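You operate a simulated robot arm through the tools that you are given. There is no shell and no other tool. Be economical: measure what you need, move in short steps, check, and stop when the job is done.

You are at the controls of a simulated two-armed robot. One attempt, no reset.

Task
Set one snap in the yellow strap tab.
Fine: tab in the setter's throat, arm over, one push, fingers off the small post; arm aside again, the tab stays.

Only the result counts: the job must be done as asked and must still hold three seconds after the hand-in. Knocking over, shifting, dropping, spilling or breaking anything else fails it.

Robot
Two 6-joint arms with two-finger parallel grippers on one trunk, on a base that drives. Base frame: it is fixed to the floor where the robot stands at the start and does not move with it; the origin is under the middle of the robot, x ahead of it, y to its left, z up; the surface under the hand at the start is at about z = 850. Readings come in mm, rad, newtons and seconds.
The left shoulder is at the start at [50, 170, 1252], the right one opposite. Each reaches about 1092 mm from its shoulder. Places, roughly: small post (3x3x4 cm) [400, -400, 900]; snap setter arm [500, -400, 1000]. Payload 1.57 kg a hand.
The tool frame of a hand sits at the grasp point between the pads (the TCP): z along the fingers, y along the line on which they close. The tips reach 30 mm beyond it. The gripper opens to 80 mm. The fingers are 17 mm wide and 12 mm thick; the gripper's body (40 by 82 mm) begins 80 mm behind the TCP.
Orientation is that of the tool frame in the base frame, as a unit quaternion [w, x, y, z]. With the fingers straight down and closing along the base's y, the tool's x points along the base's -x, its y along +y and its z along -z.

Tools
- The arms move only by the tool step_arm. It takes "left_rows", "right_rows" or both (then of equal length, played together; a hand with none holds still); each is a list that holds one entry, the list of rows, each a list of 7 numbers: the shift along the tool's x, y, z in units of 300 mm (1.0 is 300 mm), then the turn, a rotation vector about the tool's x, y, z in units of 60 degrees (1.0 is 60 degrees), then the opening, from 0 (shut) to 1 (fully open). In form: [[[tx, ty, tz, rx, ry, rz, fingers], ...]]. A call has 1 to 12 rows; each row is the pose to reach, as a shift and turn from the pose commanded when the call began, along the tool's axes at that moment. A call with a number of a shift or a turn outside -1 to 1 is refused whole. A row lasts 0.2 s, in which the tool goes at most 50 mm and 0.15 rad; a call with a longer step from one row to the next is refused whole, and so is a gripper value outside its range. A pose out of reach is approached as far as the arm can. The call stops where the force on the tool passes 40 N (or 10 N more than at its start, if that is more) or the arm is blocked; 0.2 s more then pass. Each finger travels about 72 mm/s and halts on what it meets, pressing with about 27 N; the grip force reading is that of the motor and also rises with nothing between the fingers. The clock runs only during rows and for 0.2 s after the last one: add rows that repeat a pose to give the fingers time. It gives the time, the measured TCP pose, the force on the tool (base axes), the opening and the grip force at its end, in the units of the frame above (readings bear some noise), with the torque about the TCP (base axes, N m) and any sound that the robot's microphone picked up, and new pictures: "pictures" is both (left out), scene, wrist or none (wrist: the cameras of the hands that moved).
- Cameras (640 x 400 px; columns grow to the right, rows downward): "scene" is now at [29.4, -35.8, 1822.4]; the picture's right is [-0.46, -0.89, 0.00], its down [-0.67, 0.35, -0.66] and it looks along [0.58, -0.30, -0.76] (base axes); focal length 256 px, centre (320, 200). "left" rides on the left gripper at [72, 7, -122] in its tool frame; the picture's right is [-0.09, 1.00, 0.00], its down [-0.84, -0.08, -0.54] and it looks along [-0.54, -0.05, 0.84] (tool axes); focal length 238 px, centre (320, 200). "right" rides on the right gripper at [72, -7, -122] in its tool frame; the picture's right is [0.09, 1.00, 0.00], its down [-0.84, 0.08, -0.54] and it looks along [-0.54, 0.05, 0.84] (tool axes); focal length 238 px, centre (320, 200). There is no depth. A picture from a camera that has moved, and an enlarged one, comes with that camera's place and axes in the base frame and with its lens.
- raise_lower(by): slides the trunk up (or, below 0, down) by that many mm; the arms and the scene camera ride with it, the base frame stays. It gives what a move gives, with no picture.
- drive_base(legs): drives the robot by 1 to 6 legs, each [ahead, left, turn to the left] in mm, mm and rad, along the robot's own axes; the way and the turn of a leg run together, so that a leg with both is an arc; at most 1500 mm and 3.142 rad a leg. The arms and the cameras ride along, it lands a little off, and it stops where it bumps. It gives what a move gives, and a new picture of the scene camera.
- head_to(pan, tilt): turns the head with the scene camera to pan (to the left, within 1.501 rad either way) and tilt (down, from -0.506 to 1.204), counted from straight ahead of the robot. It gives what a move gives, and a new picture of the scene camera.
- inspect(camera, box): a new picture of the part [left, top, right, bottom] of that camera's present view, enlarged. No time passes.
- job_done(): hands the job in; it is judged then, once.

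Work in short steps. Places have to be worked out from the pictures, the camera data and where the tool is seen: move nearer, look again, correct. Check each grasp and each placing, and mend what went wrong. You have 120 turns and 260 pictures in all, those below and enlarged ones among them. Open the grippers and draw the arms clear of the work before you hand the job in, unless the task says otherwise; then end with one line.

The tools are called after "Call:" by a JSON object that holds its "op" and its "data". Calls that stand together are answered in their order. step_arm: Moves the arms, as the interface text tells. Its arguments: {"type":"object","properties":{"left_rows":{"type":"array","items":{"type":"array","items":{"type":"array","items":{"type":"number"}}}},"right_rows":{"type":"array","items":{"type":"array","items":{"type":"array","items":{"type":"number"}}}},"pictures":{"type":"string","enum":["both","scene","wrist","none"]}},"required":[]} The other tools are called the same way: raise_lower (by) slides the trunk up or down; drive_base (legs) drives the base; head_to (pan, tilt) turns the head that bears the scene camera; inspect (camera, box) takes an enlarged picture of a part of a camera's view; job_done () hands the job in.

At the start:

```text
t: 0.0
left_position: [763.5, 6.8, 1141.9]
left_ee_rot: [0.0, 0.0, 1.0, 0.0]
left_contact_force: [-0.4, -0.1, 0.5]
left_moment: [0.01, 0.01, -0.03]
left_opening: 79.6
left_finger_force: 0.0
right_position: [421.9, -557.3, 1141.5]
right_ee_rot: [0.0, 0.0, 1.0, 0.0]
right_contact_force: [-0.5, 0.5, 0.1]
right_moment: [0.03, 0.0, 0.0]
right_opening: 80.1
right_finger_force: 0.1
trunk travel left (down, up): [-867.0, 103.0]
robot x, y, heading: [2.3, 0.8, 0.003]
head pan, tilt: [-0.476, 0.855]
```

scene: 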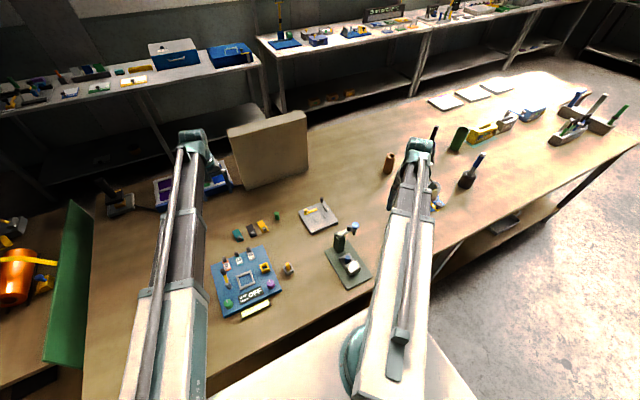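
right: 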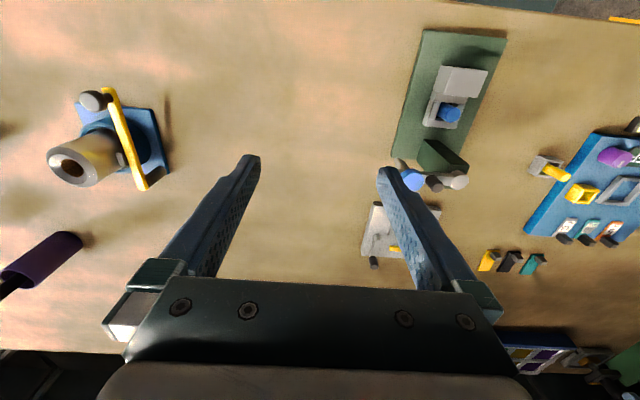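
left: 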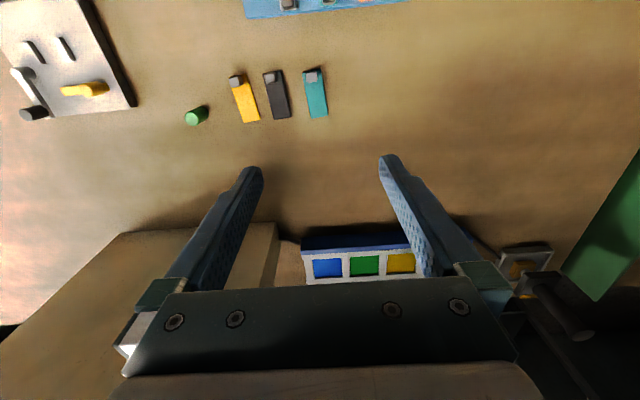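

The green-plated device near (350,265) in the scene looks like the snap setter; I look closer at it and at the surroundings.

Call:
{"op": "inspect", "data": {"camera": "scene", "box": [200, 190, 400, 320]}}

Call:
{"op": "inspect", "data": {"camera": "right", "box": [340, 10, 640, 290]}}

Call:
{"op": "inspect", "data": {"camera": "scene", "box": [310, 200, 390, 290]}}

```text
3.08 times, centred on (300, 255) of scene
camera zoom: at [29.4, -35.8, 1822.4], right [-0.46, -0.89, 0.0], down [-0.67, 0.35, -0.66], along [0.58, -0.3, -0.76], focal length 787 px, centre (382, 31)
```

zoom: 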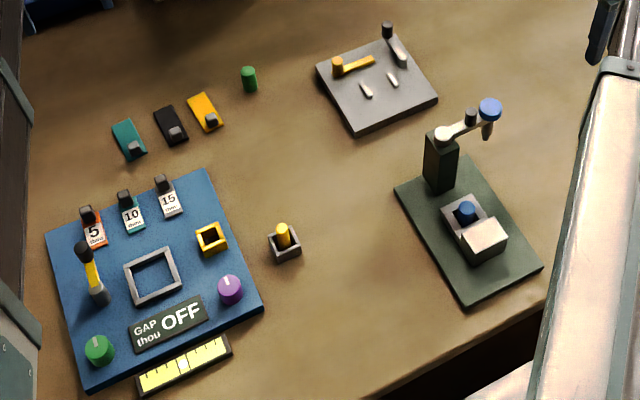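

```text
1.43 times, centred on (490, 150) of right
camera zoom: at [351.9, -563.7, 1264.2], right [-0.09, 1.0, 0.0], down [0.84, 0.08, 0.54], along [0.54, 0.05, -0.84], focal length 340 px, centre (77, 271)
```

zoom: 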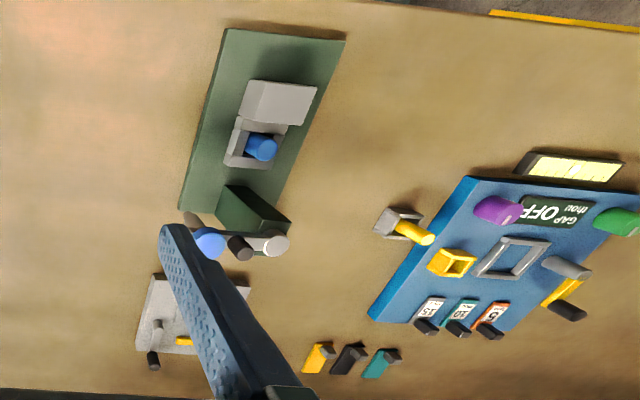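

```text
4.44 times, centred on (350, 245) of scene
camera zoom: at [29.4, -35.8, 1822.4], right [-0.46, -0.89, 0.0], down [-0.67, 0.35, -0.66], along [0.58, -0.3, -0.76], focal length 1137 px, centre (187, 0)
```

zoom: 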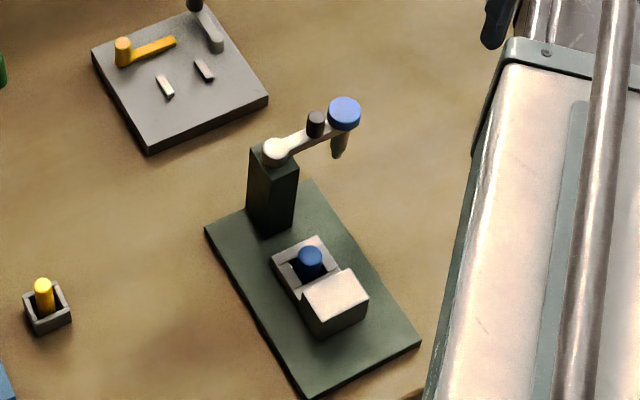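

I take nearer looks: right hand moves to view the setter, left hand to view the yellow tab.

Call:
{"op": "step_arm", "data": {"right_rows": [[[0.1, 0.1, 0, 0, 0, 0, 1], [0.2, 0.2, 0, 0, 0, 0, 1], [0.3, 0.3, 0, 0, 0, 0, 1], [0.4, 0.4, 0, 0, 0, 0, 1], [0.5, 0.5, 0, 0, 0, 0, 1], [0.55, 0.58, 0, 0, 0, 0, 1]]], "left_rows": [[[0.1, -0.06, 0, 0, 0, 0, 1], [0.2, -0.12, 0, 0, 0, 0, 1], [0.3, -0.18, 0, 0, 0, 0, 1], [0.4, -0.24, 0.0, 0, 0, 0, 1], [0.5, -0.3, 0.0, 0, 0, 0, 1], [0.55, -0.37, 0.1, 0, 0, 0, 1]]]}}

```text
t: 1.4
left_position: [599.4, -104.8, 1141.2]
left_ee_rot: [0.0, 0.0, 1.0, 0.0]
left_contact_force: [0.4, 0.2, 0.1]
left_moment: [-0.01, 0.01, 0.01]
left_opening: 80.0
left_finger_force: 0.2
left hand out of reach, approached as far as the arm can: row 6
right_position: [332.4, -465.2, 1140.7]
right_ee_rot: [0.0, 0.0, 1.0, 0.001]
right_contact_force: [-0.7, -1.2, -0.6]
right_moment: [0.0, -0.02, 0.0]
right_opening: 79.7
right_finger_force: 0.0
right hand out of reach, approached as far as the arm can: row 4, 5, 6
trunk travel left (down, up): [-867.0, 103.0]
robot x, y, heading: [-1.9, -1.1, -0.001]
head pan, tilt: [-0.476, 0.855]
camera scene: at [29.6, -36.6, 1822.4], right [-0.46, -0.89, 0.0], down [-0.67, 0.35, -0.66], along [0.58, -0.3, -0.76], focal length 256 px, centre (320, 200)
camera right: at [261.4, -471.2, 1264.0], right [-0.09, 1.0, 0.0], down [0.84, 0.08, 0.54], along [0.54, 0.05, -0.84], focal length 238 px, centre (320, 200)
camera left: at [527.6, -97.8, 1263.4], right [0.09, 1.0, 0.0], down [0.84, -0.08, 0.54], along [0.54, -0.05, -0.84], focal length 238 px, centre (320, 200)
```

scene: 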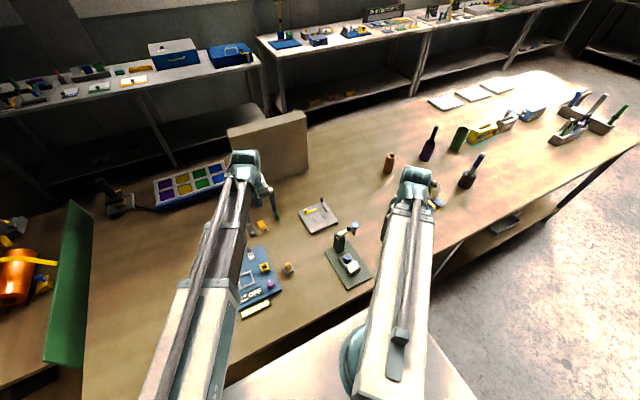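
right: 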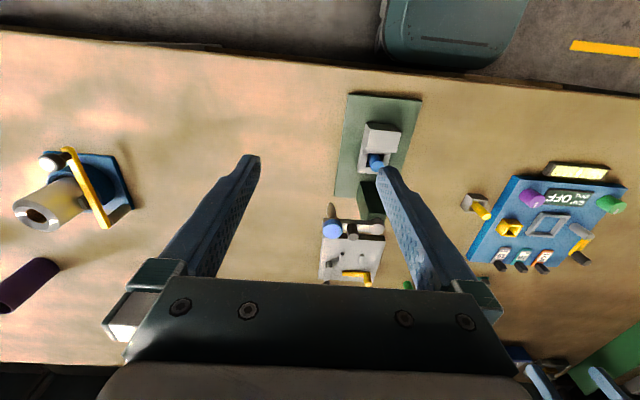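
left: 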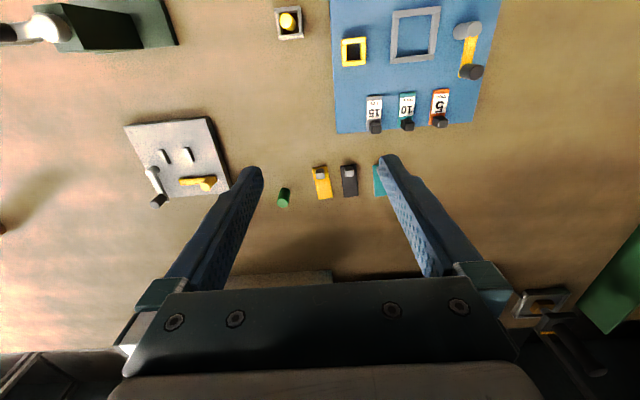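

The arms are cramped near the body, so I back the base 200 mm to get a roomier workspace.

Call:
{"op": "drive_base", "data": {"legs": [[-200, 0, 0]]}}

Call:
{"op": "inspect", "data": {"camera": "right", "box": [220, 0, 540, 200]}}

Call:
{"op": "inspect", "data": {"camera": "left", "box": [120, 0, 500, 240]}}

```text
t: 3.0
left_position: [400.4, -104.3, 1142.1]
left_ee_rot: [0.001, 0.0, 1.0, 0.0]
left_contact_force: [0.3, 0.6, 0.3]
left_moment: [0.02, -0.03, 0.03]
left_opening: 80.1
left_finger_force: 0.1
right_position: [132.7, -464.4, 1142.2]
right_ee_rot: [0.0, 0.0, 1.0, 0.001]
right_contact_force: [0.0, -1.2, 0.0]
right_moment: [0.04, -0.01, 0.01]
right_opening: 79.8
right_finger_force: 0.1
trunk travel left (down, up): [-867.0, 103.0]
robot x, y, heading: [-198.3, -0.4, 0.0]
head pan, tilt: [-0.476, 0.855]
camera scene: at [-171.3, -35.8, 1822.5], right [-0.46, -0.89, 0.0], down [-0.67, 0.35, -0.66], along [0.58, -0.3, -0.75], focal length 256 px, centre (320, 200)
```

scene: 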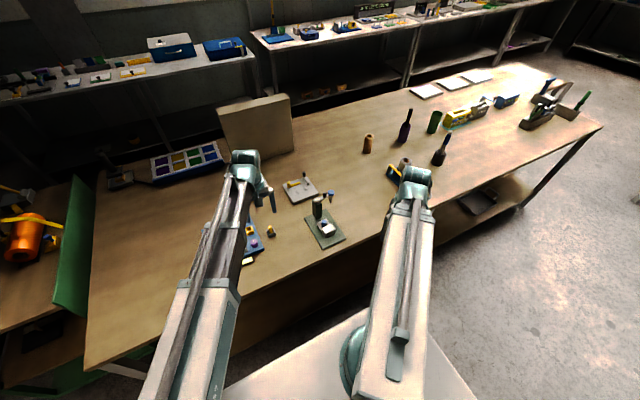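

```text
2.00 times, centred on (380, 100) of right
camera zoom: at [60.9, -470.7, 1264.6], right [-0.09, 1.0, 0.0], down [0.84, 0.08, 0.54], along [0.54, 0.05, -0.84], focal length 477 px, centre (200, 400)
```

zoom: 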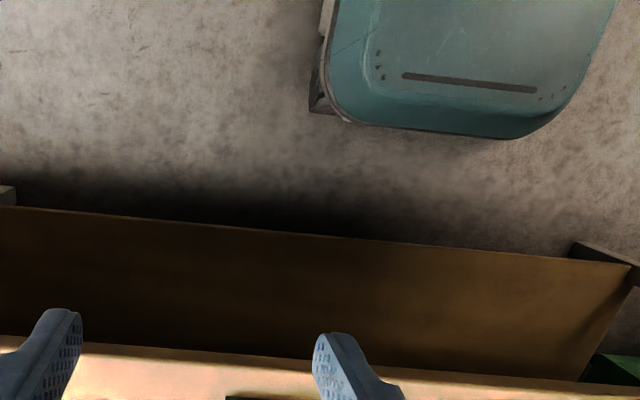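

```text
1.67 times, centred on (310, 120) of left
camera zoom: at [327.5, -97.5, 1264.1], right [0.09, 1.0, 0.0], down [0.84, -0.08, 0.54], along [0.54, -0.05, -0.84], focal length 397 px, centre (337, 333)
```

zoom: 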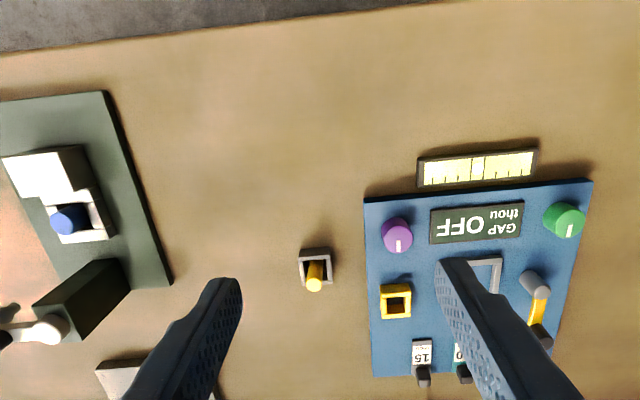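

I move both hands for close looks: right over the setter, left over the yellow tab.

Call:
{"op": "step_arm", "data": {"right_rows": [[[-0.1, 0.05, 0.05, 0, 0, 0, 1], [-0.2, 0.1, 0.1, 0, 0, 0, 1], [-0.3, 0.15, 0.16, 0, 0, 0, 1], [-0.4, 0.2, 0.2, 0, 0, 0, 1], [-0.4, 0.2, 0.27, 0, 0, 0, 1], [-0.4, 0.2, 0.27, 0, 0, 0, 1]]], "left_rows": [[[-0.14, 0, 0, 0, 0, 0, 1], [-0.28, 0, 0, 0, 0, 0, 1], [-0.42, 0, 0.05, 0, 0, 0, 1], [-0.56, 0, 0.1, 0, 0, 0, 1], [-0.7, 0, 0.15, 0, 0, 0, 1], [-0.8, 0, 0.27, 0, 0, 0, 1]]]}}

```text
t: 4.4
left_position: [638.3, -104.5, 1140.9]
left_ee_rot: [0.001, 0.0, 1.0, -0.001]
left_contact_force: [0.0, 0.4, -0.4]
left_moment: [-0.01, 0.03, 0.02]
left_opening: 80.0
left_finger_force: 0.1
left hand out of reach, approached as far as the arm can: row 3, 4, 5, 6
right_position: [252.6, -402.6, 1141.6]
right_ee_rot: [-0.001, 0.0, 1.0, 0.001]
right_contact_force: [0.8, 0.4, 0.5]
right_moment: [-0.02, 0.01, -0.02]
right_opening: 79.7
right_finger_force: 0.1
right hand out of reach, approached as far as the arm can: row 1, 2, 3, 4, 5, 6
trunk travel left (down, up): [-867.0, 103.0]
robot x, y, heading: [-198.0, 1.8, 0.003]
head pan, tilt: [-0.476, 0.855]
camera scene: at [-168.6, -35.7, 1822.4], right [-0.46, -0.89, 0.0], down [-0.67, 0.35, -0.66], along [0.58, -0.3, -0.76], focal length 256 px, centre (320, 200)
camera right: at [181.6, -408.9, 1264.2], right [-0.09, 1.0, 0.0], down [0.84, 0.08, 0.54], along [0.54, 0.05, -0.84], focal length 238 px, centre (320, 200)
camera left: at [566.6, -98.0, 1263.2], right [0.09, 1.0, 0.0], down [0.84, -0.08, 0.54], along [0.54, -0.05, -0.84], focal length 238 px, centre (320, 200)
```

scene: 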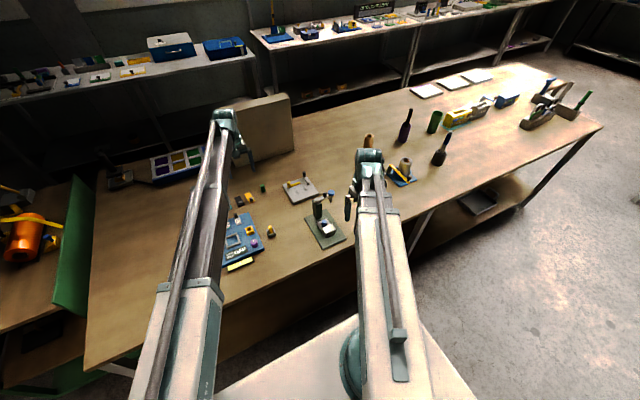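
right: 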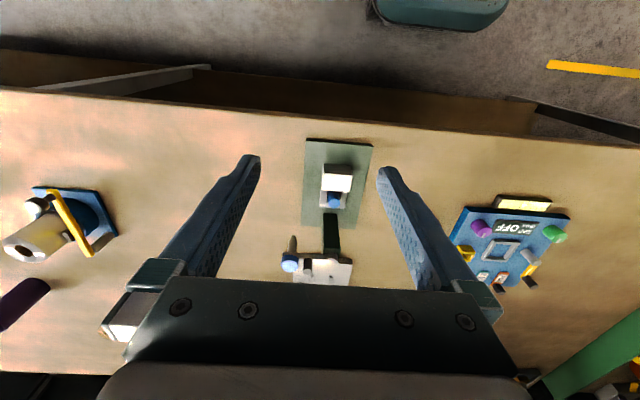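
left: 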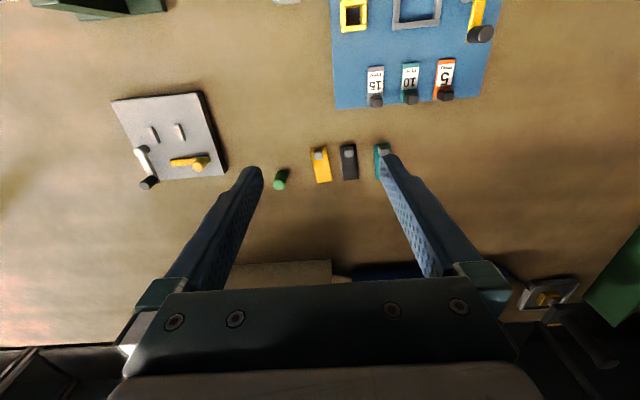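

Lowering in place is out of reach, so it's the trunk that should come down. I lower it by 100 mm and look.

Call:
{"op": "raise_lower", "data": {"by": -100}}

Call:
{"op": "inspect", "data": {"camera": "right", "box": [220, 80, 460, 280]}}

Call:
{"op": "inspect", "data": {"camera": "left", "box": [230, 80, 430, 220]}}

Call:
{"op": "inspect", "data": {"camera": "scene", "box": [200, 160, 360, 260]}}

```text
t: 5.7
left_position: [637.0, -105.5, 1042.5]
left_ee_rot: [0.0, 0.001, 1.0, 0.0]
left_contact_force: [-0.3, -0.6, 0.1]
left_moment: [0.0, -0.01, -0.01]
left_opening: 80.1
left_finger_force: 0.0
right_position: [251.2, -402.9, 1041.0]
right_ee_rot: [-0.002, 0.0, 1.0, 0.001]
right_contact_force: [-0.1, -1.1, -0.3]
right_moment: [0.01, 0.06, -0.02]
right_opening: 79.9
right_finger_force: 0.1
trunk travel left (down, up): [-767.0, 203.0]
robot x, y, heading: [-198.2, 1.3, 0.001]
head pan, tilt: [-0.476, 0.855]
```

```text
2.00 times, centred on (340, 180) of right
camera zoom: at [180.8, -409.1, 1164.4], right [-0.09, 1.0, 0.0], down [0.84, 0.08, 0.54], along [0.54, 0.05, -0.84], focal length 477 px, centre (280, 240)
```

zoom: 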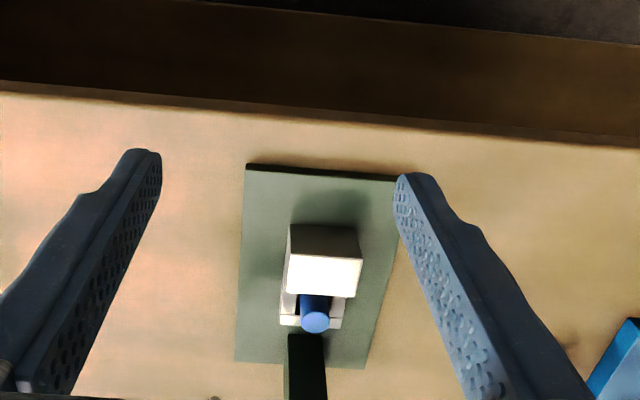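

```text
2.86 times, centred on (330, 150) of left
camera zoom: at [565.2, -98.3, 1163.6], right [0.09, 1.0, 0.0], down [0.84, -0.08, 0.54], along [0.54, -0.05, -0.84], focal length 681 px, centre (291, 343)
```

zoom: 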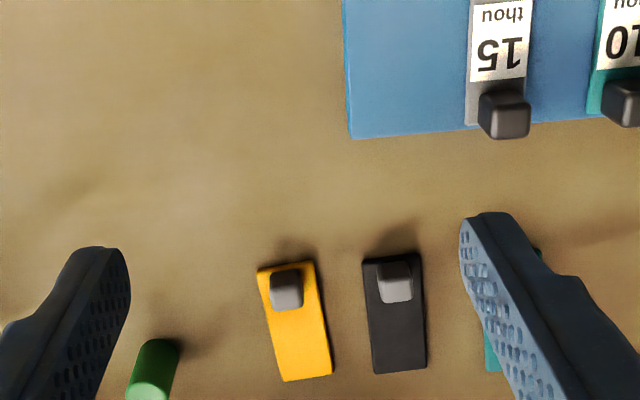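

```text
4.00 times, centred on (280, 210) of scene
camera zoom: at [-169.5, -35.7, 1722.5], right [-0.46, -0.89, 0.0], down [-0.67, 0.35, -0.66], along [0.58, -0.3, -0.76], focal length 1024 px, centre (480, 160)
```

zoom: 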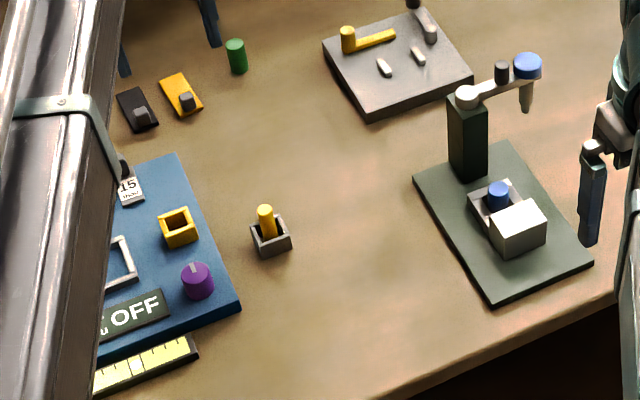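

I swing the left hand around to view the setter from its left side (60° first, then the rest).

Call:
{"op": "step_arm", "data": {"left_rows": [[[0.09, -0.03, 0, 0, 0, 0.125, 1], [0.18, -0.06, 0, 0, 0, 0.25, 1], [0.28, -0.1, 0, 0, 0, 0.375, 1], [0.38, -0.15, 0, 0, 0, 0.5, 1], [0.48, -0.2, 0, 0, 0, 0.625, 1], [0.58, -0.25, 0, 0, 0, 0.75, 1], [0.68, -0.3, 0, 0, 0, 0.875, 1], [0.72, -0.4, 0, 0, 0, 1, 1]]], "pictures": "none"}}

Call:
{"op": "step_arm", "data": {"left_rows": [[[0, 0, 0, 0, 0, 0.125, 1], [0, 0, 0, 0, 0, 0.25, 1], [0, 0, 0, 0, 0, 0.375, 1], [0, 0, 0, 0, 0, 0.5, 1]]], "pictures": "wrist"}}

```text
t: 7.5
left_position: [422.3, -224.6, 1042.2]
left_ee_rot: [0.0, 0.501, 0.865, 0.001]
left_contact_force: [-0.7, -0.3, 0.6]
left_moment: [0.03, -0.01, -0.01]
left_opening: 80.0
left_finger_force: 0.0
right_position: [251.3, -402.7, 1041.2]
right_ee_rot: [0.0, 0.001, 1.0, 0.001]
right_contact_force: [-0.1, 0.7, 0.4]
right_moment: [-0.01, 0.01, 0.0]
right_opening: 79.9
right_finger_force: 0.1
trunk travel left (down, up): [-767.0, 203.0]
robot x, y, heading: [-200.7, -0.2, -0.001]
head pan, tilt: [-0.476, 0.855]
```

```text
t: 8.5
left_position: [421.1, -225.8, 1040.8]
left_ee_rot: [0.0, 0.708, 0.706, -0.001]
left_contact_force: [-0.6, -0.1, 0.5]
left_moment: [-0.01, 0.0, 0.03]
left_opening: 80.0
left_finger_force: 0.1
right_position: [250.9, -402.4, 1041.4]
right_ee_rot: [-0.002, 0.001, 1.0, 0.001]
right_contact_force: [-0.1, -1.0, -0.6]
right_moment: [-0.02, 0.0, 0.02]
right_opening: 80.0
right_finger_force: 0.0
trunk travel left (down, up): [-767.0, 203.0]
robot x, y, heading: [-200.0, -1.8, -0.002]
head pan, tilt: [-0.476, 0.855]
camera left: at [428.1, -153.0, 1163.5], right [1.0, -0.09, 0.0], down [-0.08, -0.84, 0.54], along [-0.05, -0.54, -0.84], focal length 238 px, centre (320, 200)
```

left: 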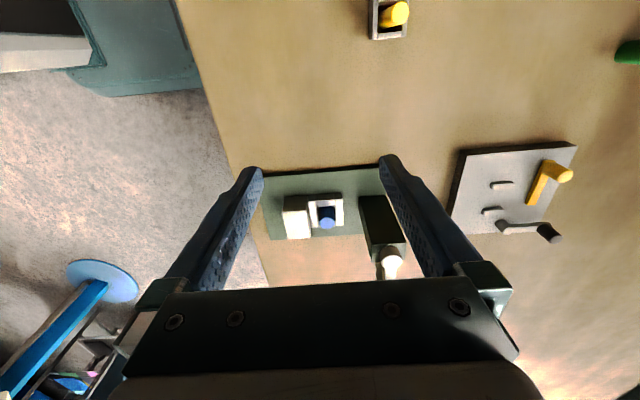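

Call:
{"op": "inspect", "data": {"camera": "left", "box": [240, 150, 430, 290]}}

```text
2.86 times, centred on (335, 220) of left
camera zoom: at [428.1, -153.0, 1163.5], right [1.0, -0.09, 0.0], down [-0.08, -0.84, 0.54], along [-0.05, -0.54, -0.84], focal length 681 px, centre (277, 143)
```

zoom: 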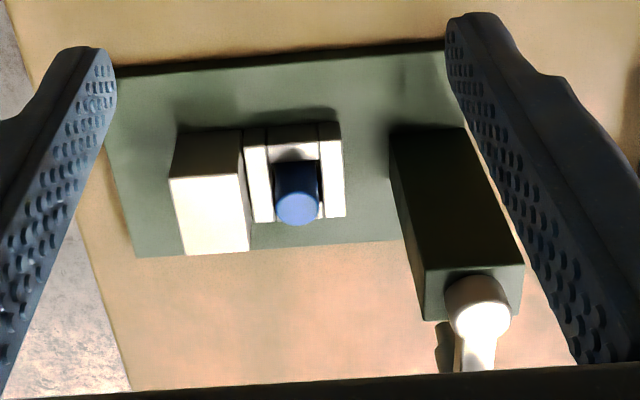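

I raise the right hand 120 mm so that it stays clear, then lower the trunk by 120 for a flatter look with the left camera.

Call:
{"op": "step_arm", "data": {"right_rows": [[[0, 0, -0.13, 0, 0, 0, 1], [0, 0, -0.26, 0, 0, 0, 1], [0, 0, -0.4, 0, 0, 0, 1]]], "left_rows": [[[0.15, 0, 0, 0, -0.14, 0, 1], [0.15, 0, 0, 0, -0.28, 0, 1], [0.15, 0, 0, 0, -0.4, 0, 1]]], "pictures": "none"}}

Call:
{"op": "raise_lower", "data": {"by": -120}}

Call:
{"op": "inspect", "data": {"camera": "left", "box": [160, 80, 480, 280]}}

```text
t: 9.3
left_position: [420.6, -178.9, 1060.5]
left_ee_rot: [0.147, 0.691, 0.692, -0.147]
left_contact_force: [-0.2, 0.0, 0.4]
left_moment: [-0.02, 0.03, 0.04]
left_opening: 80.0
left_finger_force: 0.1
left hand out of reach, approached as far as the arm can: row 2, 3
right_position: [251.5, -402.2, 1041.9]
right_ee_rot: [-0.001, 0.0, 1.0, 0.001]
right_contact_force: [0.0, -0.2, 0.0]
right_moment: [0.01, 0.0, 0.04]
right_opening: 79.9
right_finger_force: 0.0
right hand out of reach, approached as far as the arm can: row 1, 2, 3
trunk travel left (down, up): [-767.0, 203.0]
robot x, y, heading: [-202.7, 8.0, 0.003]
head pan, tilt: [-0.476, 0.855]
```

```text
t: 10.8
left_position: [421.6, -178.9, 940.9]
left_ee_rot: [0.147, 0.692, 0.691, -0.147]
left_contact_force: [0.0, 0.8, 0.2]
left_moment: [-0.01, 0.03, 0.03]
left_opening: 79.9
left_finger_force: 0.0
right_position: [252.5, -401.3, 922.0]
right_ee_rot: [0.0, 0.0, 1.0, 0.001]
right_contact_force: [0.0, -0.7, 0.1]
right_moment: [0.0, 0.05, -0.03]
right_opening: 79.9
right_finger_force: 0.0
trunk travel left (down, up): [-647.0, 323.0]
robot x, y, heading: [-197.8, -0.4, 0.001]
head pan, tilt: [-0.476, 0.855]
```

```text
2.00 times, centred on (320, 180) of left
camera zoom: at [427.8, -63.7, 1022.9], right [1.0, -0.08, 0.04], down [-0.08, -0.55, 0.83], along [-0.05, -0.83, -0.55], focal length 477 px, centre (320, 240)
```

zoom: 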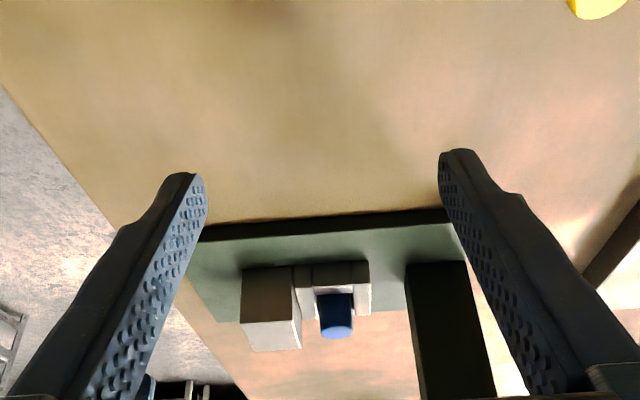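

I test whether the arm alone can change height at all here (right hand up 15 mm, in x +30).

Call:
{"op": "step_arm", "data": {"right_rows": [[[0, 0, -0.05, 0, 0, 0, 1], [0, 0, -0.05, 0, 0, 0, 1]]], "pictures": "none"}}

Call:
{"op": "step_arm", "data": {"left_rows": [[[0, 0, 0, 0, 0.13, 0, 1], [0, 0, 0, 0, 0.26, 0, 1], [0, 0, 0, 0, 0.4, 0, 1]]], "pictures": "none"}}

Call:
{"op": "step_arm", "data": {"left_rows": [[[0, 0, -0.05, 0, 0, 0, 1], [0, 0, -0.1, 0, 0, 0, 1]]], "pictures": "scene"}}

```text
t: 11.4
left_position: [421.3, -179.3, 940.7]
left_ee_rot: [0.146, 0.692, 0.692, -0.146]
left_contact_force: [0.1, -0.8, 0.0]
left_moment: [0.01, 0.02, -0.03]
left_opening: 79.8
left_finger_force: 0.0
right_position: [251.9, -402.4, 921.9]
right_ee_rot: [-0.001, 0.0, 1.0, 0.001]
right_contact_force: [-0.5, -0.1, 0.8]
right_moment: [0.0, 0.01, 0.04]
right_opening: 80.0
right_finger_force: 0.0
right hand out of reach, approached as far as the arm can: row 1, 2
trunk travel left (down, up): [-647.0, 323.0]
robot x, y, heading: [-198.0, 0.2, 0.005]
head pan, tilt: [-0.476, 0.855]
```

```text
t: 12.2
left_position: [419.8, -178.5, 921.7]
left_ee_rot: [-0.002, 0.707, 0.707, 0.001]
left_contact_force: [0.1, -0.2, 1.0]
left_moment: [-0.02, 0.01, 0.01]
left_opening: 79.9
left_finger_force: 0.1
left hand out of reach, approached as far as the arm can: row 1, 2, 3
right_position: [253.2, -402.5, 920.7]
right_ee_rot: [-0.001, 0.0, 1.0, 0.001]
right_contact_force: [0.6, -1.2, -1.2]
right_moment: [0.01, 0.01, 0.02]
right_opening: 79.9
right_finger_force: 0.2
trunk travel left (down, up): [-647.0, 323.0]
robot x, y, heading: [-198.3, 3.6, -0.0]
head pan, tilt: [-0.476, 0.855]
```

```text
t: 12.8
left_position: [419.1, -179.3, 922.6]
left_ee_rot: [-0.001, 0.707, 0.707, 0.0]
left_contact_force: [-0.5, 0.0, -0.4]
left_moment: [-0.01, 0.02, 0.02]
left_opening: 80.1
left_finger_force: 0.1
left hand out of reach, approached as far as the arm can: row 1, 2
right_position: [252.6, -403.4, 920.6]
right_ee_rot: [-0.001, 0.0, 1.0, 0.0]
right_contact_force: [-0.6, -0.6, 0.5]
right_moment: [0.01, 0.01, 0.02]
right_opening: 80.1
right_finger_force: 0.0
trunk travel left (down, up): [-647.0, 323.0]
robot x, y, heading: [-194.5, -2.2, 0.002]
head pan, tilt: [-0.476, 0.855]
camera scene: at [-169.4, -35.9, 1602.4], right [-0.46, -0.89, 0.0], down [-0.67, 0.35, -0.66], along [0.58, -0.3, -0.76], focal length 256 px, centre (320, 200)
```

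scene: 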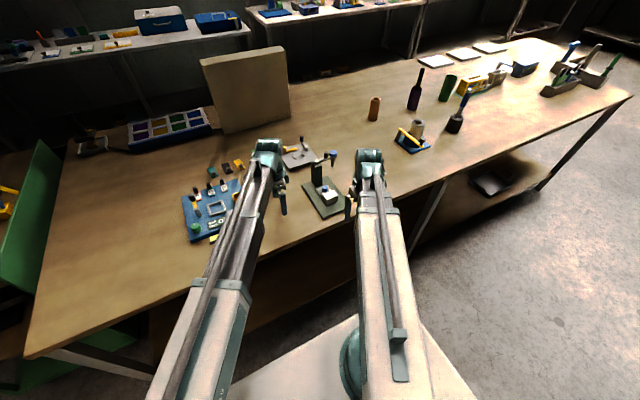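

Height is set only by the trunk (SCARA-like arms). Lower view now: inspect the setter from the head, and the right wrist.

Call:
{"op": "inspect", "data": {"camera": "scene", "box": [280, 130, 380, 230]}}

Call:
{"op": "inspect", "data": {"camera": "right", "box": [220, 100, 460, 290]}}

Call:
{"op": "inspect", "data": {"camera": "left", "box": [160, 100, 480, 300]}}

```text
4.00 times, centred on (330, 180) of scene
camera zoom: at [-169.4, -35.9, 1602.4], right [-0.46, -0.89, 0.0], down [-0.67, 0.35, -0.66], along [0.58, -0.3, -0.76], focal length 1024 px, centre (280, 280)
```

zoom: 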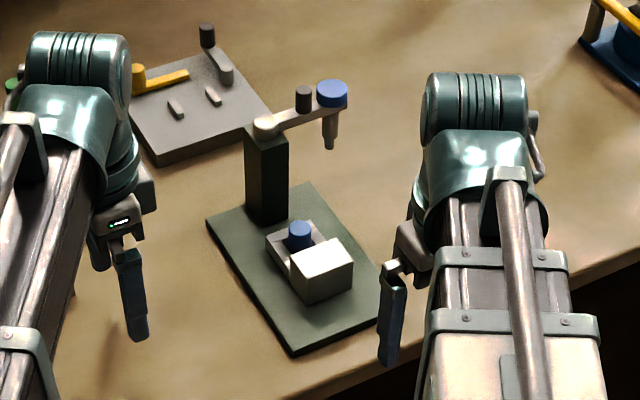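

```text
2.11 times, centred on (340, 195) of right
camera zoom: at [180.9, -409.2, 1044.3], right [-0.09, 1.0, 0.0], down [0.84, 0.08, 0.54], along [0.54, 0.05, -0.84], focal length 502 px, centre (278, 210)
```

zoom: 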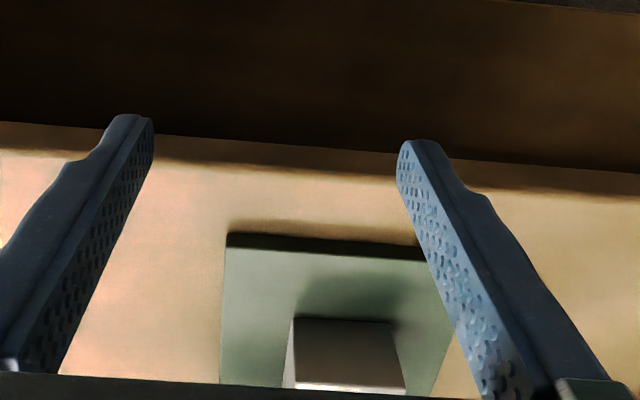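

```text
2.00 times, centred on (320, 200) of left
camera zoom: at [426.7, -107.3, 1043.6], right [1.0, -0.09, 0.0], down [-0.08, -0.84, 0.54], along [-0.05, -0.54, -0.84], focal length 477 px, centre (320, 200)
```

zoom: 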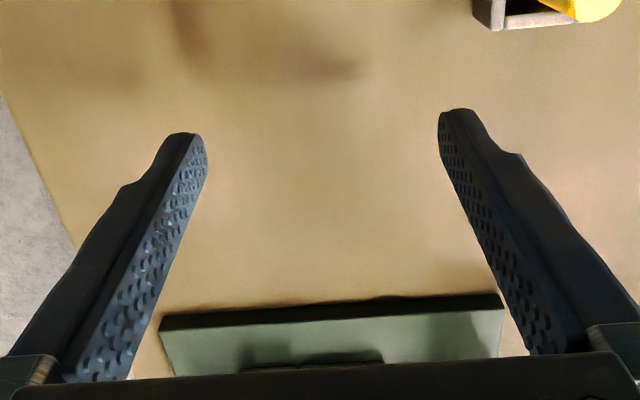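

I raise the trunk 120 mm and bring the left camera almost above the pin and U for a plan view.

Call:
{"op": "raise_lower", "data": {"by": 120}}

Call:
{"op": "step_arm", "data": {"left_rows": [[[-0.15, 0, 0, 0, 0, 0, 1], [-0.3, 0, 0, 0, 0, 0, 1], [-0.45, 0, 0, 0, 0, 0, 1], [-0.53, 0, 0, 0, 0, 0, 1]]], "pictures": "none"}}

Call:
{"op": "inspect", "data": {"camera": "left", "box": [230, 60, 430, 200]}}

Call:
{"op": "inspect", "data": {"camera": "left", "box": [0, 0, 640, 400]}}

```text
t: 14.3
left_position: [420.6, -178.8, 1042.1]
left_ee_rot: [-0.001, 0.707, 0.707, 0.0]
left_contact_force: [-0.8, 0.1, 0.3]
left_moment: [-0.02, 0.03, -0.04]
left_opening: 79.9
left_finger_force: 0.1
right_position: [251.7, -402.9, 1041.6]
right_ee_rot: [-0.001, 0.001, 1.0, 0.0]
right_contact_force: [0.1, 0.8, 1.1]
right_moment: [-0.02, 0.03, -0.01]
right_opening: 80.0
right_finger_force: 0.1
trunk travel left (down, up): [-767.0, 203.0]
robot x, y, heading: [-198.2, -0.2, 0.001]
head pan, tilt: [-0.476, 0.855]
```

```text
t: 15.3
left_position: [421.4, -337.0, 1041.7]
left_ee_rot: [0.0, 0.707, 0.707, 0.0]
left_contact_force: [0.5, -0.2, 0.2]
left_moment: [0.02, -0.01, 0.02]
left_opening: 80.2
left_finger_force: 0.0
right_position: [252.5, -402.6, 1041.2]
right_ee_rot: [0.0, 0.0, 1.0, 0.0]
right_contact_force: [0.0, 0.8, -0.1]
right_moment: [0.0, -0.02, -0.03]
right_opening: 79.9
right_finger_force: 0.0
trunk travel left (down, up): [-767.0, 203.0]
robot x, y, heading: [-197.1, 3.1, 0.0]
head pan, tilt: [-0.476, 0.855]
```

```text
2.86 times, centred on (330, 130) of left
camera zoom: at [428.4, -265.0, 1163.6], right [1.0, -0.09, 0.0], down [-0.08, -0.84, 0.54], along [-0.05, -0.54, -0.84], focal length 681 px, centre (291, 400)
```

zoom: 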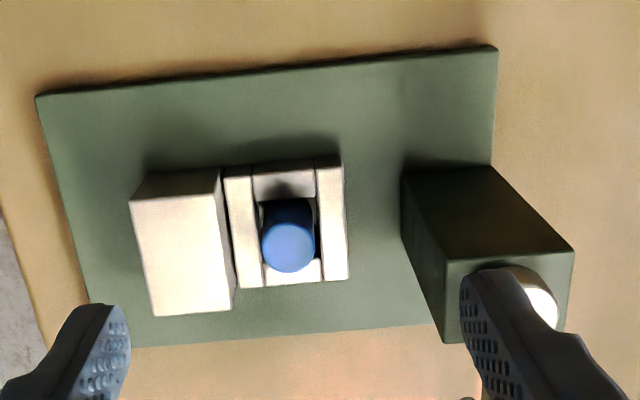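

```text
1.00 times, centred on (320, 200) of left (not enlarged: the box is as wide or as high as the picture)
camera zoom: at [428.4, -265.0, 1163.6], right [1.0, -0.09, 0.0], down [-0.08, -0.84, 0.54], along [-0.05, -0.54, -0.84], focal length 238 px, centre (320, 200)
```

zoom: 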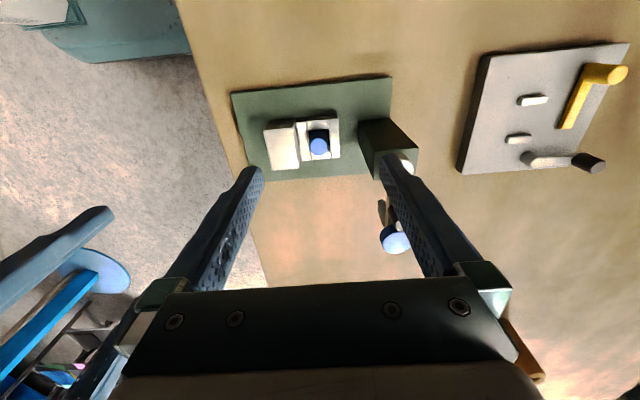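

Setter understood: pivot ≈(490,-363,973), press cap ≈(490,-433,985), pin ≈(418,-362,895). I take tight zooms of the pin/ring and the yellow tab to get heights.

Call:
{"op": "inspect", "data": {"camera": "scene", "box": [305, 195, 355, 235]}}

Call:
{"op": "inspect", "data": {"camera": "scene", "box": [215, 165, 275, 205]}}

Call:
{"op": "inspect", "data": {"camera": "left", "box": [290, 100, 350, 170]}}

```text
10.00 times, centred on (330, 215) of scene
camera zoom: at [-169.4, -36.1, 1722.4], right [-0.46, -0.89, 0.0], down [-0.67, 0.35, -0.66], along [0.58, -0.3, -0.76], focal length 2559 px, centre (220, 50)
```

zoom: 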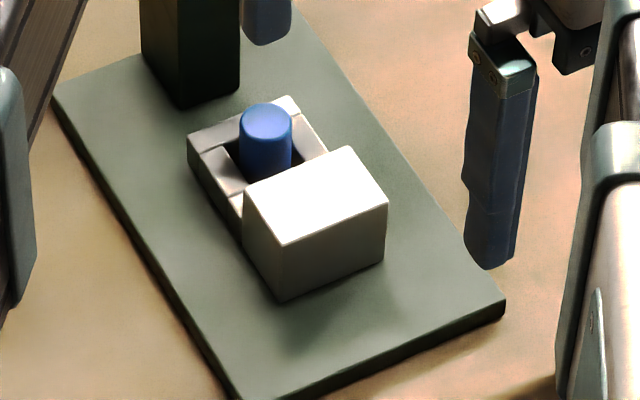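

```text
10.00 times, centred on (245, 185) of scene
camera zoom: at [-169.4, -36.1, 1722.4], right [-0.46, -0.89, 0.0], down [-0.67, 0.35, -0.66], along [0.58, -0.3, -0.76], focal length 2559 px, centre (1070, 350)
```

zoom: 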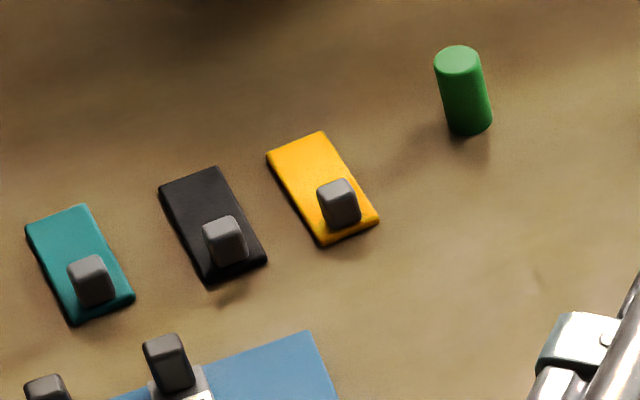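

```text
5.71 times, centred on (320, 135) of left
camera zoom: at [428.4, -265.0, 1163.6], right [1.0, -0.09, 0.0], down [-0.08, -0.84, 0.54], along [-0.05, -0.54, -0.84], focal length 1362 px, centre (320, 571)
```

zoom: 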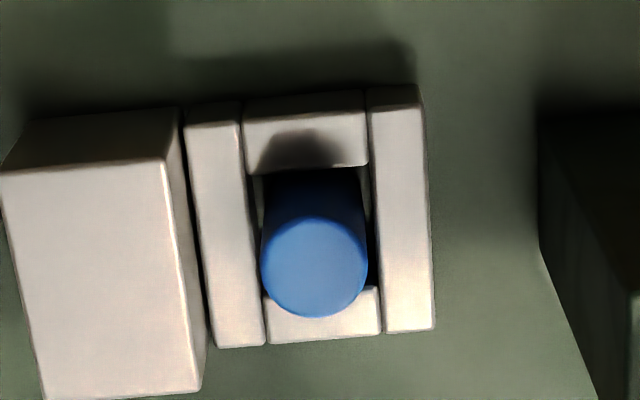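

I can't see the -Y faces of the block and ring; I bring the right hand round to the -Y side looking back (+Y), left hand withdraws.

Call:
{"op": "step_arm", "data": {"right_rows": [[[-0.05, -0.1, 0, 0, 0, -0.125, 1], [-0.1, -0.2, 0, 0, 0, -0.25, 1], [-0.15, -0.3, 0, 0, 0, -0.375, 1], [-0.2, -0.4, 0, 0, 0, -0.5, 1], [-0.3, -0.5, 0, 0, 0, -0.625, 1], [-0.4, -0.56, 0, 0, 0, -0.75, 1], [-0.5, -0.6, 0, 0, 0, -0.875, 1], [-0.53, -0.6, 0, 0, 0, -1, 1]]], "left_rows": [[[0.1, 0, 0, 0, 0, 0, 1], [0.2, 0, 0, 0, 0, 0, 1], [0.3, 0, 0, 0, 0, 0, 1], [0.4, 0, 0, 0, 0, 0, 1], [0.5, 0, 0, 0, 0, 0, 1], [0.5, 0, 0, 0, 0, 0, 1], [0.5, 0, 0, 0, 0, 0, 1], [0.5, 0, 0, 0, 0, 0, 1]]], "pictures": "none"}}

Call:
{"op": "step_arm", "data": {"right_rows": [[[0, 0, 0, 0, 0, -0.125, 1], [0, 0, 0, 0, 0, -0.25, 1], [0, 0, 0, 0, 0, -0.375, 1], [0, 0, 0, 0, 0, -0.5, 1]]], "pictures": "none"}}

Call:
{"op": "step_arm", "data": {"right_rows": [[[0, 0, 0, 0, -0.14, 0, 1], [0, 0, 0, 0, -0.28, 0, 1], [0, 0, 0, 0, -0.4, 0, 1]]], "pictures": "wrist"}}

```text
t: 17.1
left_position: [419.4, -188.1, 1042.0]
left_ee_rot: [-0.001, 0.707, 0.707, 0.001]
left_contact_force: [0.3, 0.0, 0.6]
left_moment: [-0.04, 0.02, 0.03]
left_opening: 80.1
left_finger_force: 0.0
right_position: [411.3, -583.7, 1042.6]
right_ee_rot: [-0.001, -0.501, 0.866, 0.001]
right_contact_force: [-0.3, 0.1, -0.5]
right_moment: [0.02, 0.0, 0.0]
right_opening: 80.0
right_finger_force: 0.1
trunk travel left (down, up): [-767.0, 203.0]
robot x, y, heading: [-199.0, 1.2, -0.005]
head pan, tilt: [-0.476, 0.855]
```

```text
t: 18.1
left_position: [418.6, -190.4, 1042.6]
left_ee_rot: [-0.001, 0.707, 0.707, 0.001]
left_contact_force: [-0.2, 0.3, -1.2]
left_moment: [-0.02, 0.03, 0.0]
left_opening: 79.8
left_finger_force: 0.1
right_position: [411.4, -584.5, 1041.8]
right_ee_rot: [0.0, 0.708, -0.706, -0.001]
right_contact_force: [0.3, 0.3, -0.2]
right_moment: [0.0, -0.02, 0.02]
right_opening: 79.9
right_finger_force: 0.0
trunk travel left (down, up): [-767.0, 203.0]
robot x, y, heading: [-197.3, -2.0, 0.002]
head pan, tilt: [-0.476, 0.855]
```

```text
t: 18.9
left_position: [419.6, -189.7, 1042.1]
left_ee_rot: [-0.001, 0.707, 0.708, 0.001]
left_contact_force: [0.0, 0.7, 0.1]
left_moment: [0.03, 0.0, -0.04]
left_opening: 80.0
left_finger_force: 0.1
right_position: [410.4, -582.3, 1059.9]
right_ee_rot: [-0.148, 0.692, -0.691, -0.148]
right_contact_force: [-0.4, 0.5, 0.3]
right_moment: [0.02, 0.02, 0.02]
right_opening: 80.2
right_finger_force: 0.1
right hand out of reach, approached as far as the arm can: row 1, 2, 3
trunk travel left (down, up): [-767.0, 203.0]
robot x, y, heading: [-198.0, 0.5, -0.001]
head pan, tilt: [-0.476, 0.855]
camera right: at [418.7, -698.5, 1143.2], right [-1.0, -0.08, -0.04], down [-0.08, 0.54, 0.84], along [-0.05, 0.84, -0.55], focal length 238 px, centre (320, 200)
```

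right: 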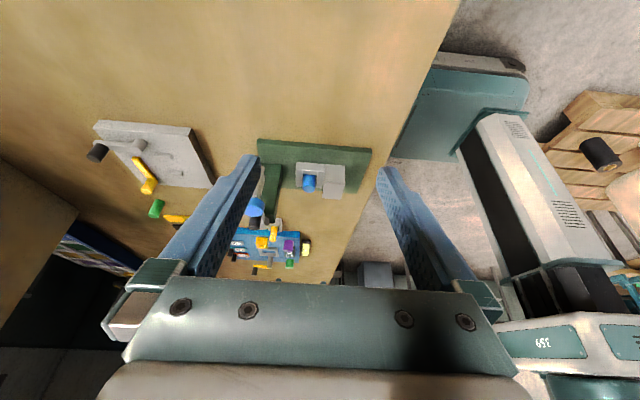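

Call:
{"op": "inspect", "data": {"camera": "right", "box": [235, 125, 385, 235]}}

Call:
{"op": "inspect", "data": {"camera": "right", "box": [285, 150, 355, 210]}}

```text
3.64 times, centred on (310, 180) of right
camera zoom: at [418.7, -698.5, 1143.2], right [-1.0, -0.08, -0.04], down [-0.08, 0.54, 0.84], along [-0.05, 0.84, -0.55], focal length 867 px, centre (356, 273)
```

zoom: 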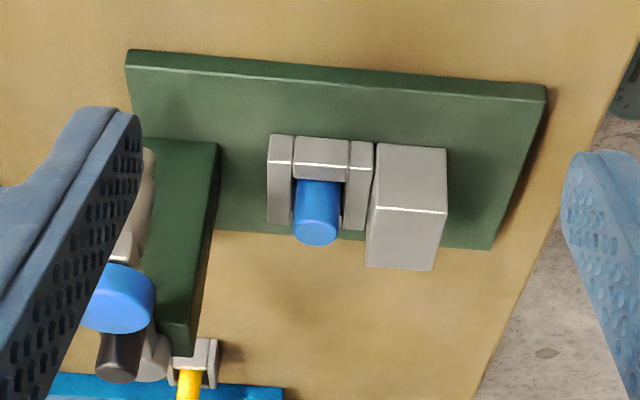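

```text
6.67 times, centred on (320, 180) of right
camera zoom: at [418.7, -698.5, 1143.2], right [-1.0, -0.08, -0.04], down [-0.08, 0.54, 0.84], along [-0.05, 0.84, -0.55], focal length 1589 px, centre (320, 333)
```

zoom: 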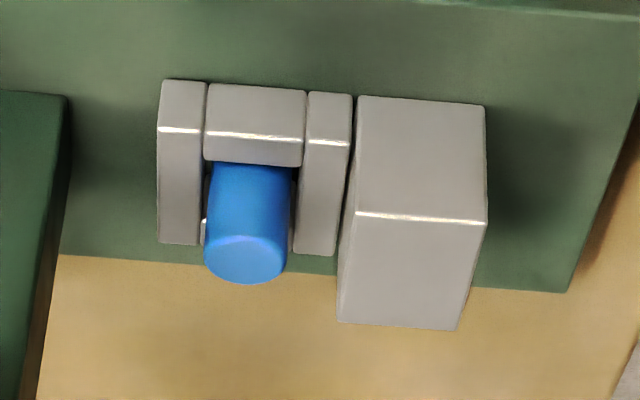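

Block top ≈892 and pin top ≈896 are level, so the tab (≈68×28 mm, grip at its near end) belongs lying along x across both, bare end over the pin under the plunger. I turn the left hand back to the default orientation near the yellow tab.

Call:
{"op": "step_arm", "data": {"left_rows": [[[0.05, 0.05, 0, 0, 0, -0.125, 1], [0.1, 0.1, 0, 0, 0, -0.25, 1], [0.15, 0.17, 0, 0, 0, -0.375, 1], [0.2, 0.24, 0, 0, 0, -0.5, 1], [0.25, 0.3, 0, 0, 0, -0.625, 1], [0.25, 0.37, 0, 0, 0, -0.75, 1], [0.25, 0.44, 0, 0, 0, -0.875, 1], [0.25, 0.5, 0, 0, 0, -1, 1]]], "pictures": "none"}}

Call:
{"op": "step_arm", "data": {"left_rows": [[[-0.05, 0.03, 0, 0, 0, -0.125, 1], [-0.1, 0.06, 0, 0, 0, -0.25, 1], [-0.15, 0.09, 0, 0, 0, -0.375, 1], [-0.2, 0.117, 0, 0, 0, -0.5, 1]]], "right_rows": [[[0, 0, 0, 0, 0.13, 0, 1], [0, 0, 0, 0, 0.26, 0, 1], [0, 0, 0, 0, 0.4, 0, 1], [0, 0, 0, 0, 0.4, 0, 1]]], "pictures": "wrist"}}

Call:
{"op": "inspect", "data": {"camera": "left", "box": [260, 70, 380, 170]}}

```text
t: 20.7
left_position: [572.6, -111.7, 1040.7]
left_ee_rot: [0.0, 0.258, 0.966, 0.001]
left_contact_force: [-0.2, -0.9, -0.4]
left_moment: [0.01, 0.03, 0.03]
left_opening: 80.0
left_finger_force: 0.0
right_position: [411.3, -582.1, 1060.8]
right_ee_rot: [0.146, -0.691, 0.692, 0.147]
right_contact_force: [0.4, 0.1, 0.3]
right_moment: [0.02, 0.02, 0.0]
right_opening: 80.0
right_finger_force: 0.0
trunk travel left (down, up): [-767.0, 203.0]
robot x, y, heading: [-197.6, -1.0, 0.003]
head pan, tilt: [-0.476, 0.855]
```

```text
t: 21.7
left_position: [641.1, -113.6, 1041.5]
left_ee_rot: [-0.001, 0.0, 1.0, 0.001]
left_contact_force: [1.2, -0.2, 0.1]
left_moment: [0.01, 0.01, -0.01]
left_opening: 80.1
left_finger_force: 0.0
right_position: [410.9, -585.1, 1040.7]
right_ee_rot: [0.0, 0.707, -0.707, -0.001]
right_contact_force: [-0.4, -0.5, 0.6]
right_moment: [0.01, 0.0, 0.0]
right_opening: 79.9
right_finger_force: 0.0
right hand out of reach, approached as far as the arm can: row 1, 2, 3, 4
trunk travel left (down, up): [-767.0, 203.0]
robot x, y, heading: [-200.7, 0.8, 0.001]
head pan, tilt: [-0.476, 0.855]
camera right: at [418.4, -655.2, 1163.9], right [-1.0, -0.09, 0.0], down [-0.08, 0.84, 0.54], along [-0.05, 0.54, -0.84], focal length 238 px, centre (320, 200)
camera left: at [569.7, -106.8, 1163.3], right [0.09, 1.0, 0.0], down [0.84, -0.08, 0.54], along [0.54, -0.05, -0.84], focal length 238 px, centre (320, 200)
```

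right: 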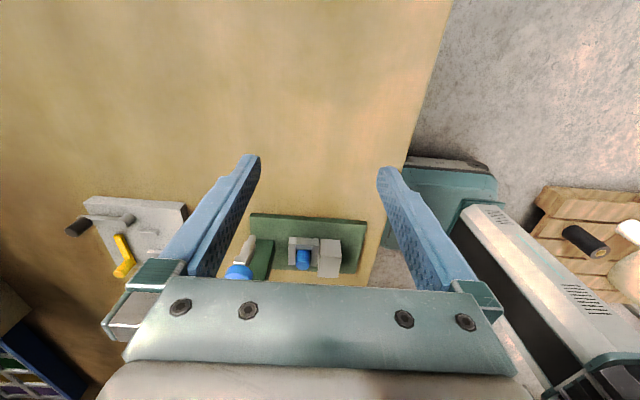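
left: 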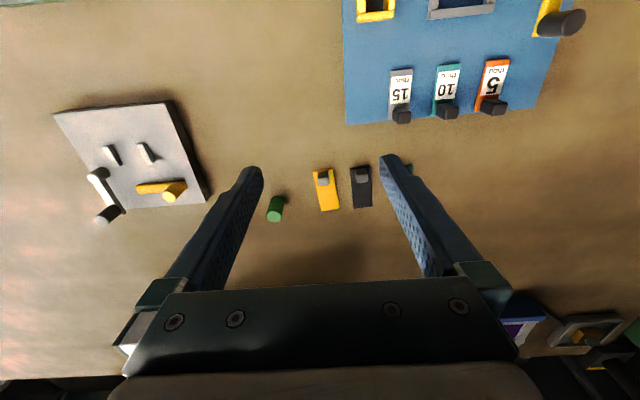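

```text
4.00 times, centred on (320, 120) of left
camera zoom: at [569.7, -106.8, 1163.3], right [0.09, 1.0, 0.0], down [0.84, -0.08, 0.54], along [0.54, -0.05, -0.84], focal length 953 px, centre (320, 520)
```

zoom: 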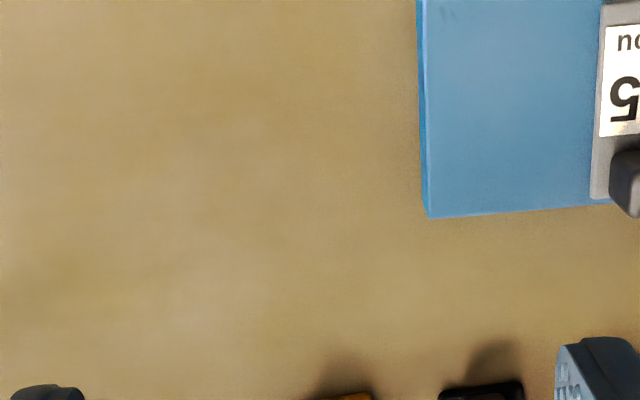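

I move the left hand nearer the grip and narrow the opening to keep off the black tab, then lower 90 mm for a close look.

Call:
{"op": "step_arm", "data": {"left_rows": [[[-0.07, 0, 0, 0, 0, 0, 0.6], [-0.13, 0, 0, 0, 0, 0, 0.4], [-0.13, 0, 0, 0, 0, 0, 0.4]]], "pictures": "none"}}

Call:
{"op": "raise_lower", "data": {"by": -80}}

Call:
{"op": "inspect", "data": {"camera": "left", "box": [220, 60, 420, 260]}}

Call:
{"op": "inspect", "data": {"camera": "scene", "box": [195, 115, 285, 185]}}

```text
t: 22.5
left_position: [676.8, -113.3, 1041.4]
left_ee_rot: [0.001, 0.0, 1.0, 0.001]
left_contact_force: [0.7, -0.6, -0.3]
left_moment: [0.03, -0.02, 0.02]
left_opening: 31.8
left_finger_force: 0.1
right_position: [410.3, -583.1, 1042.4]
right_ee_rot: [0.001, -0.707, 0.707, 0.0]
right_contact_force: [0.3, 0.1, -0.2]
right_moment: [0.04, -0.02, -0.02]
right_opening: 79.9
right_finger_force: 0.0
trunk travel left (down, up): [-767.0, 203.0]
robot x, y, heading: [-198.8, -0.8, 0.001]
head pan, tilt: [-0.476, 0.855]
```

```text
t: 23.7
left_position: [677.1, -113.2, 961.7]
left_ee_rot: [0.0, 0.0, 1.0, 0.001]
left_contact_force: [-0.2, 0.2, 0.4]
left_moment: [-0.04, 0.03, -0.01]
left_opening: 32.1
left_finger_force: 0.1
right_position: [410.1, -583.4, 961.2]
right_ee_rot: [0.001, 0.707, -0.707, -0.001]
right_contact_force: [-0.5, 0.0, -0.6]
right_moment: [0.04, -0.01, -0.01]
right_opening: 80.1
right_finger_force: 0.0
trunk travel left (down, up): [-687.0, 283.0]
robot x, y, heading: [-200.1, 3.3, 0.002]
head pan, tilt: [-0.476, 0.855]
```

```text
2.00 times, centred on (320, 160) of left
camera zoom: at [604.5, -105.7, 1083.5], right [0.09, 1.0, 0.0], down [0.84, -0.08, 0.54], along [0.54, -0.05, -0.84], focal length 477 px, centre (320, 280)
```

zoom: 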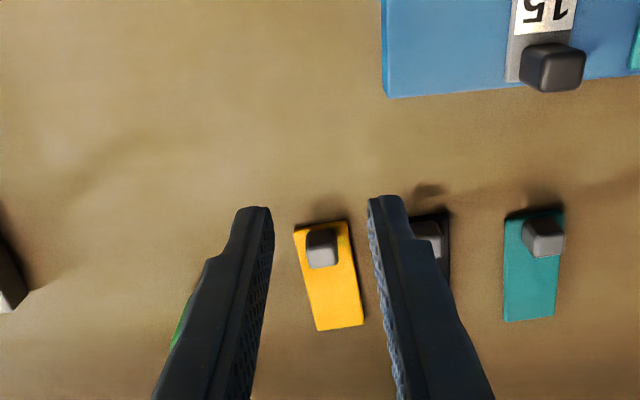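

```text
5.71 times, centred on (240, 150) of scene
camera zoom: at [-169.5, -35.8, 1642.5], right [-0.46, -0.89, 0.0], down [-0.67, 0.35, -0.66], along [0.58, -0.3, -0.76], focal length 1462 px, centre (777, 486)
```

zoom: 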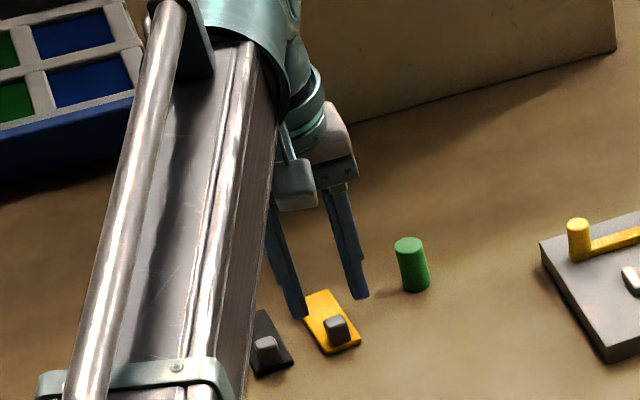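

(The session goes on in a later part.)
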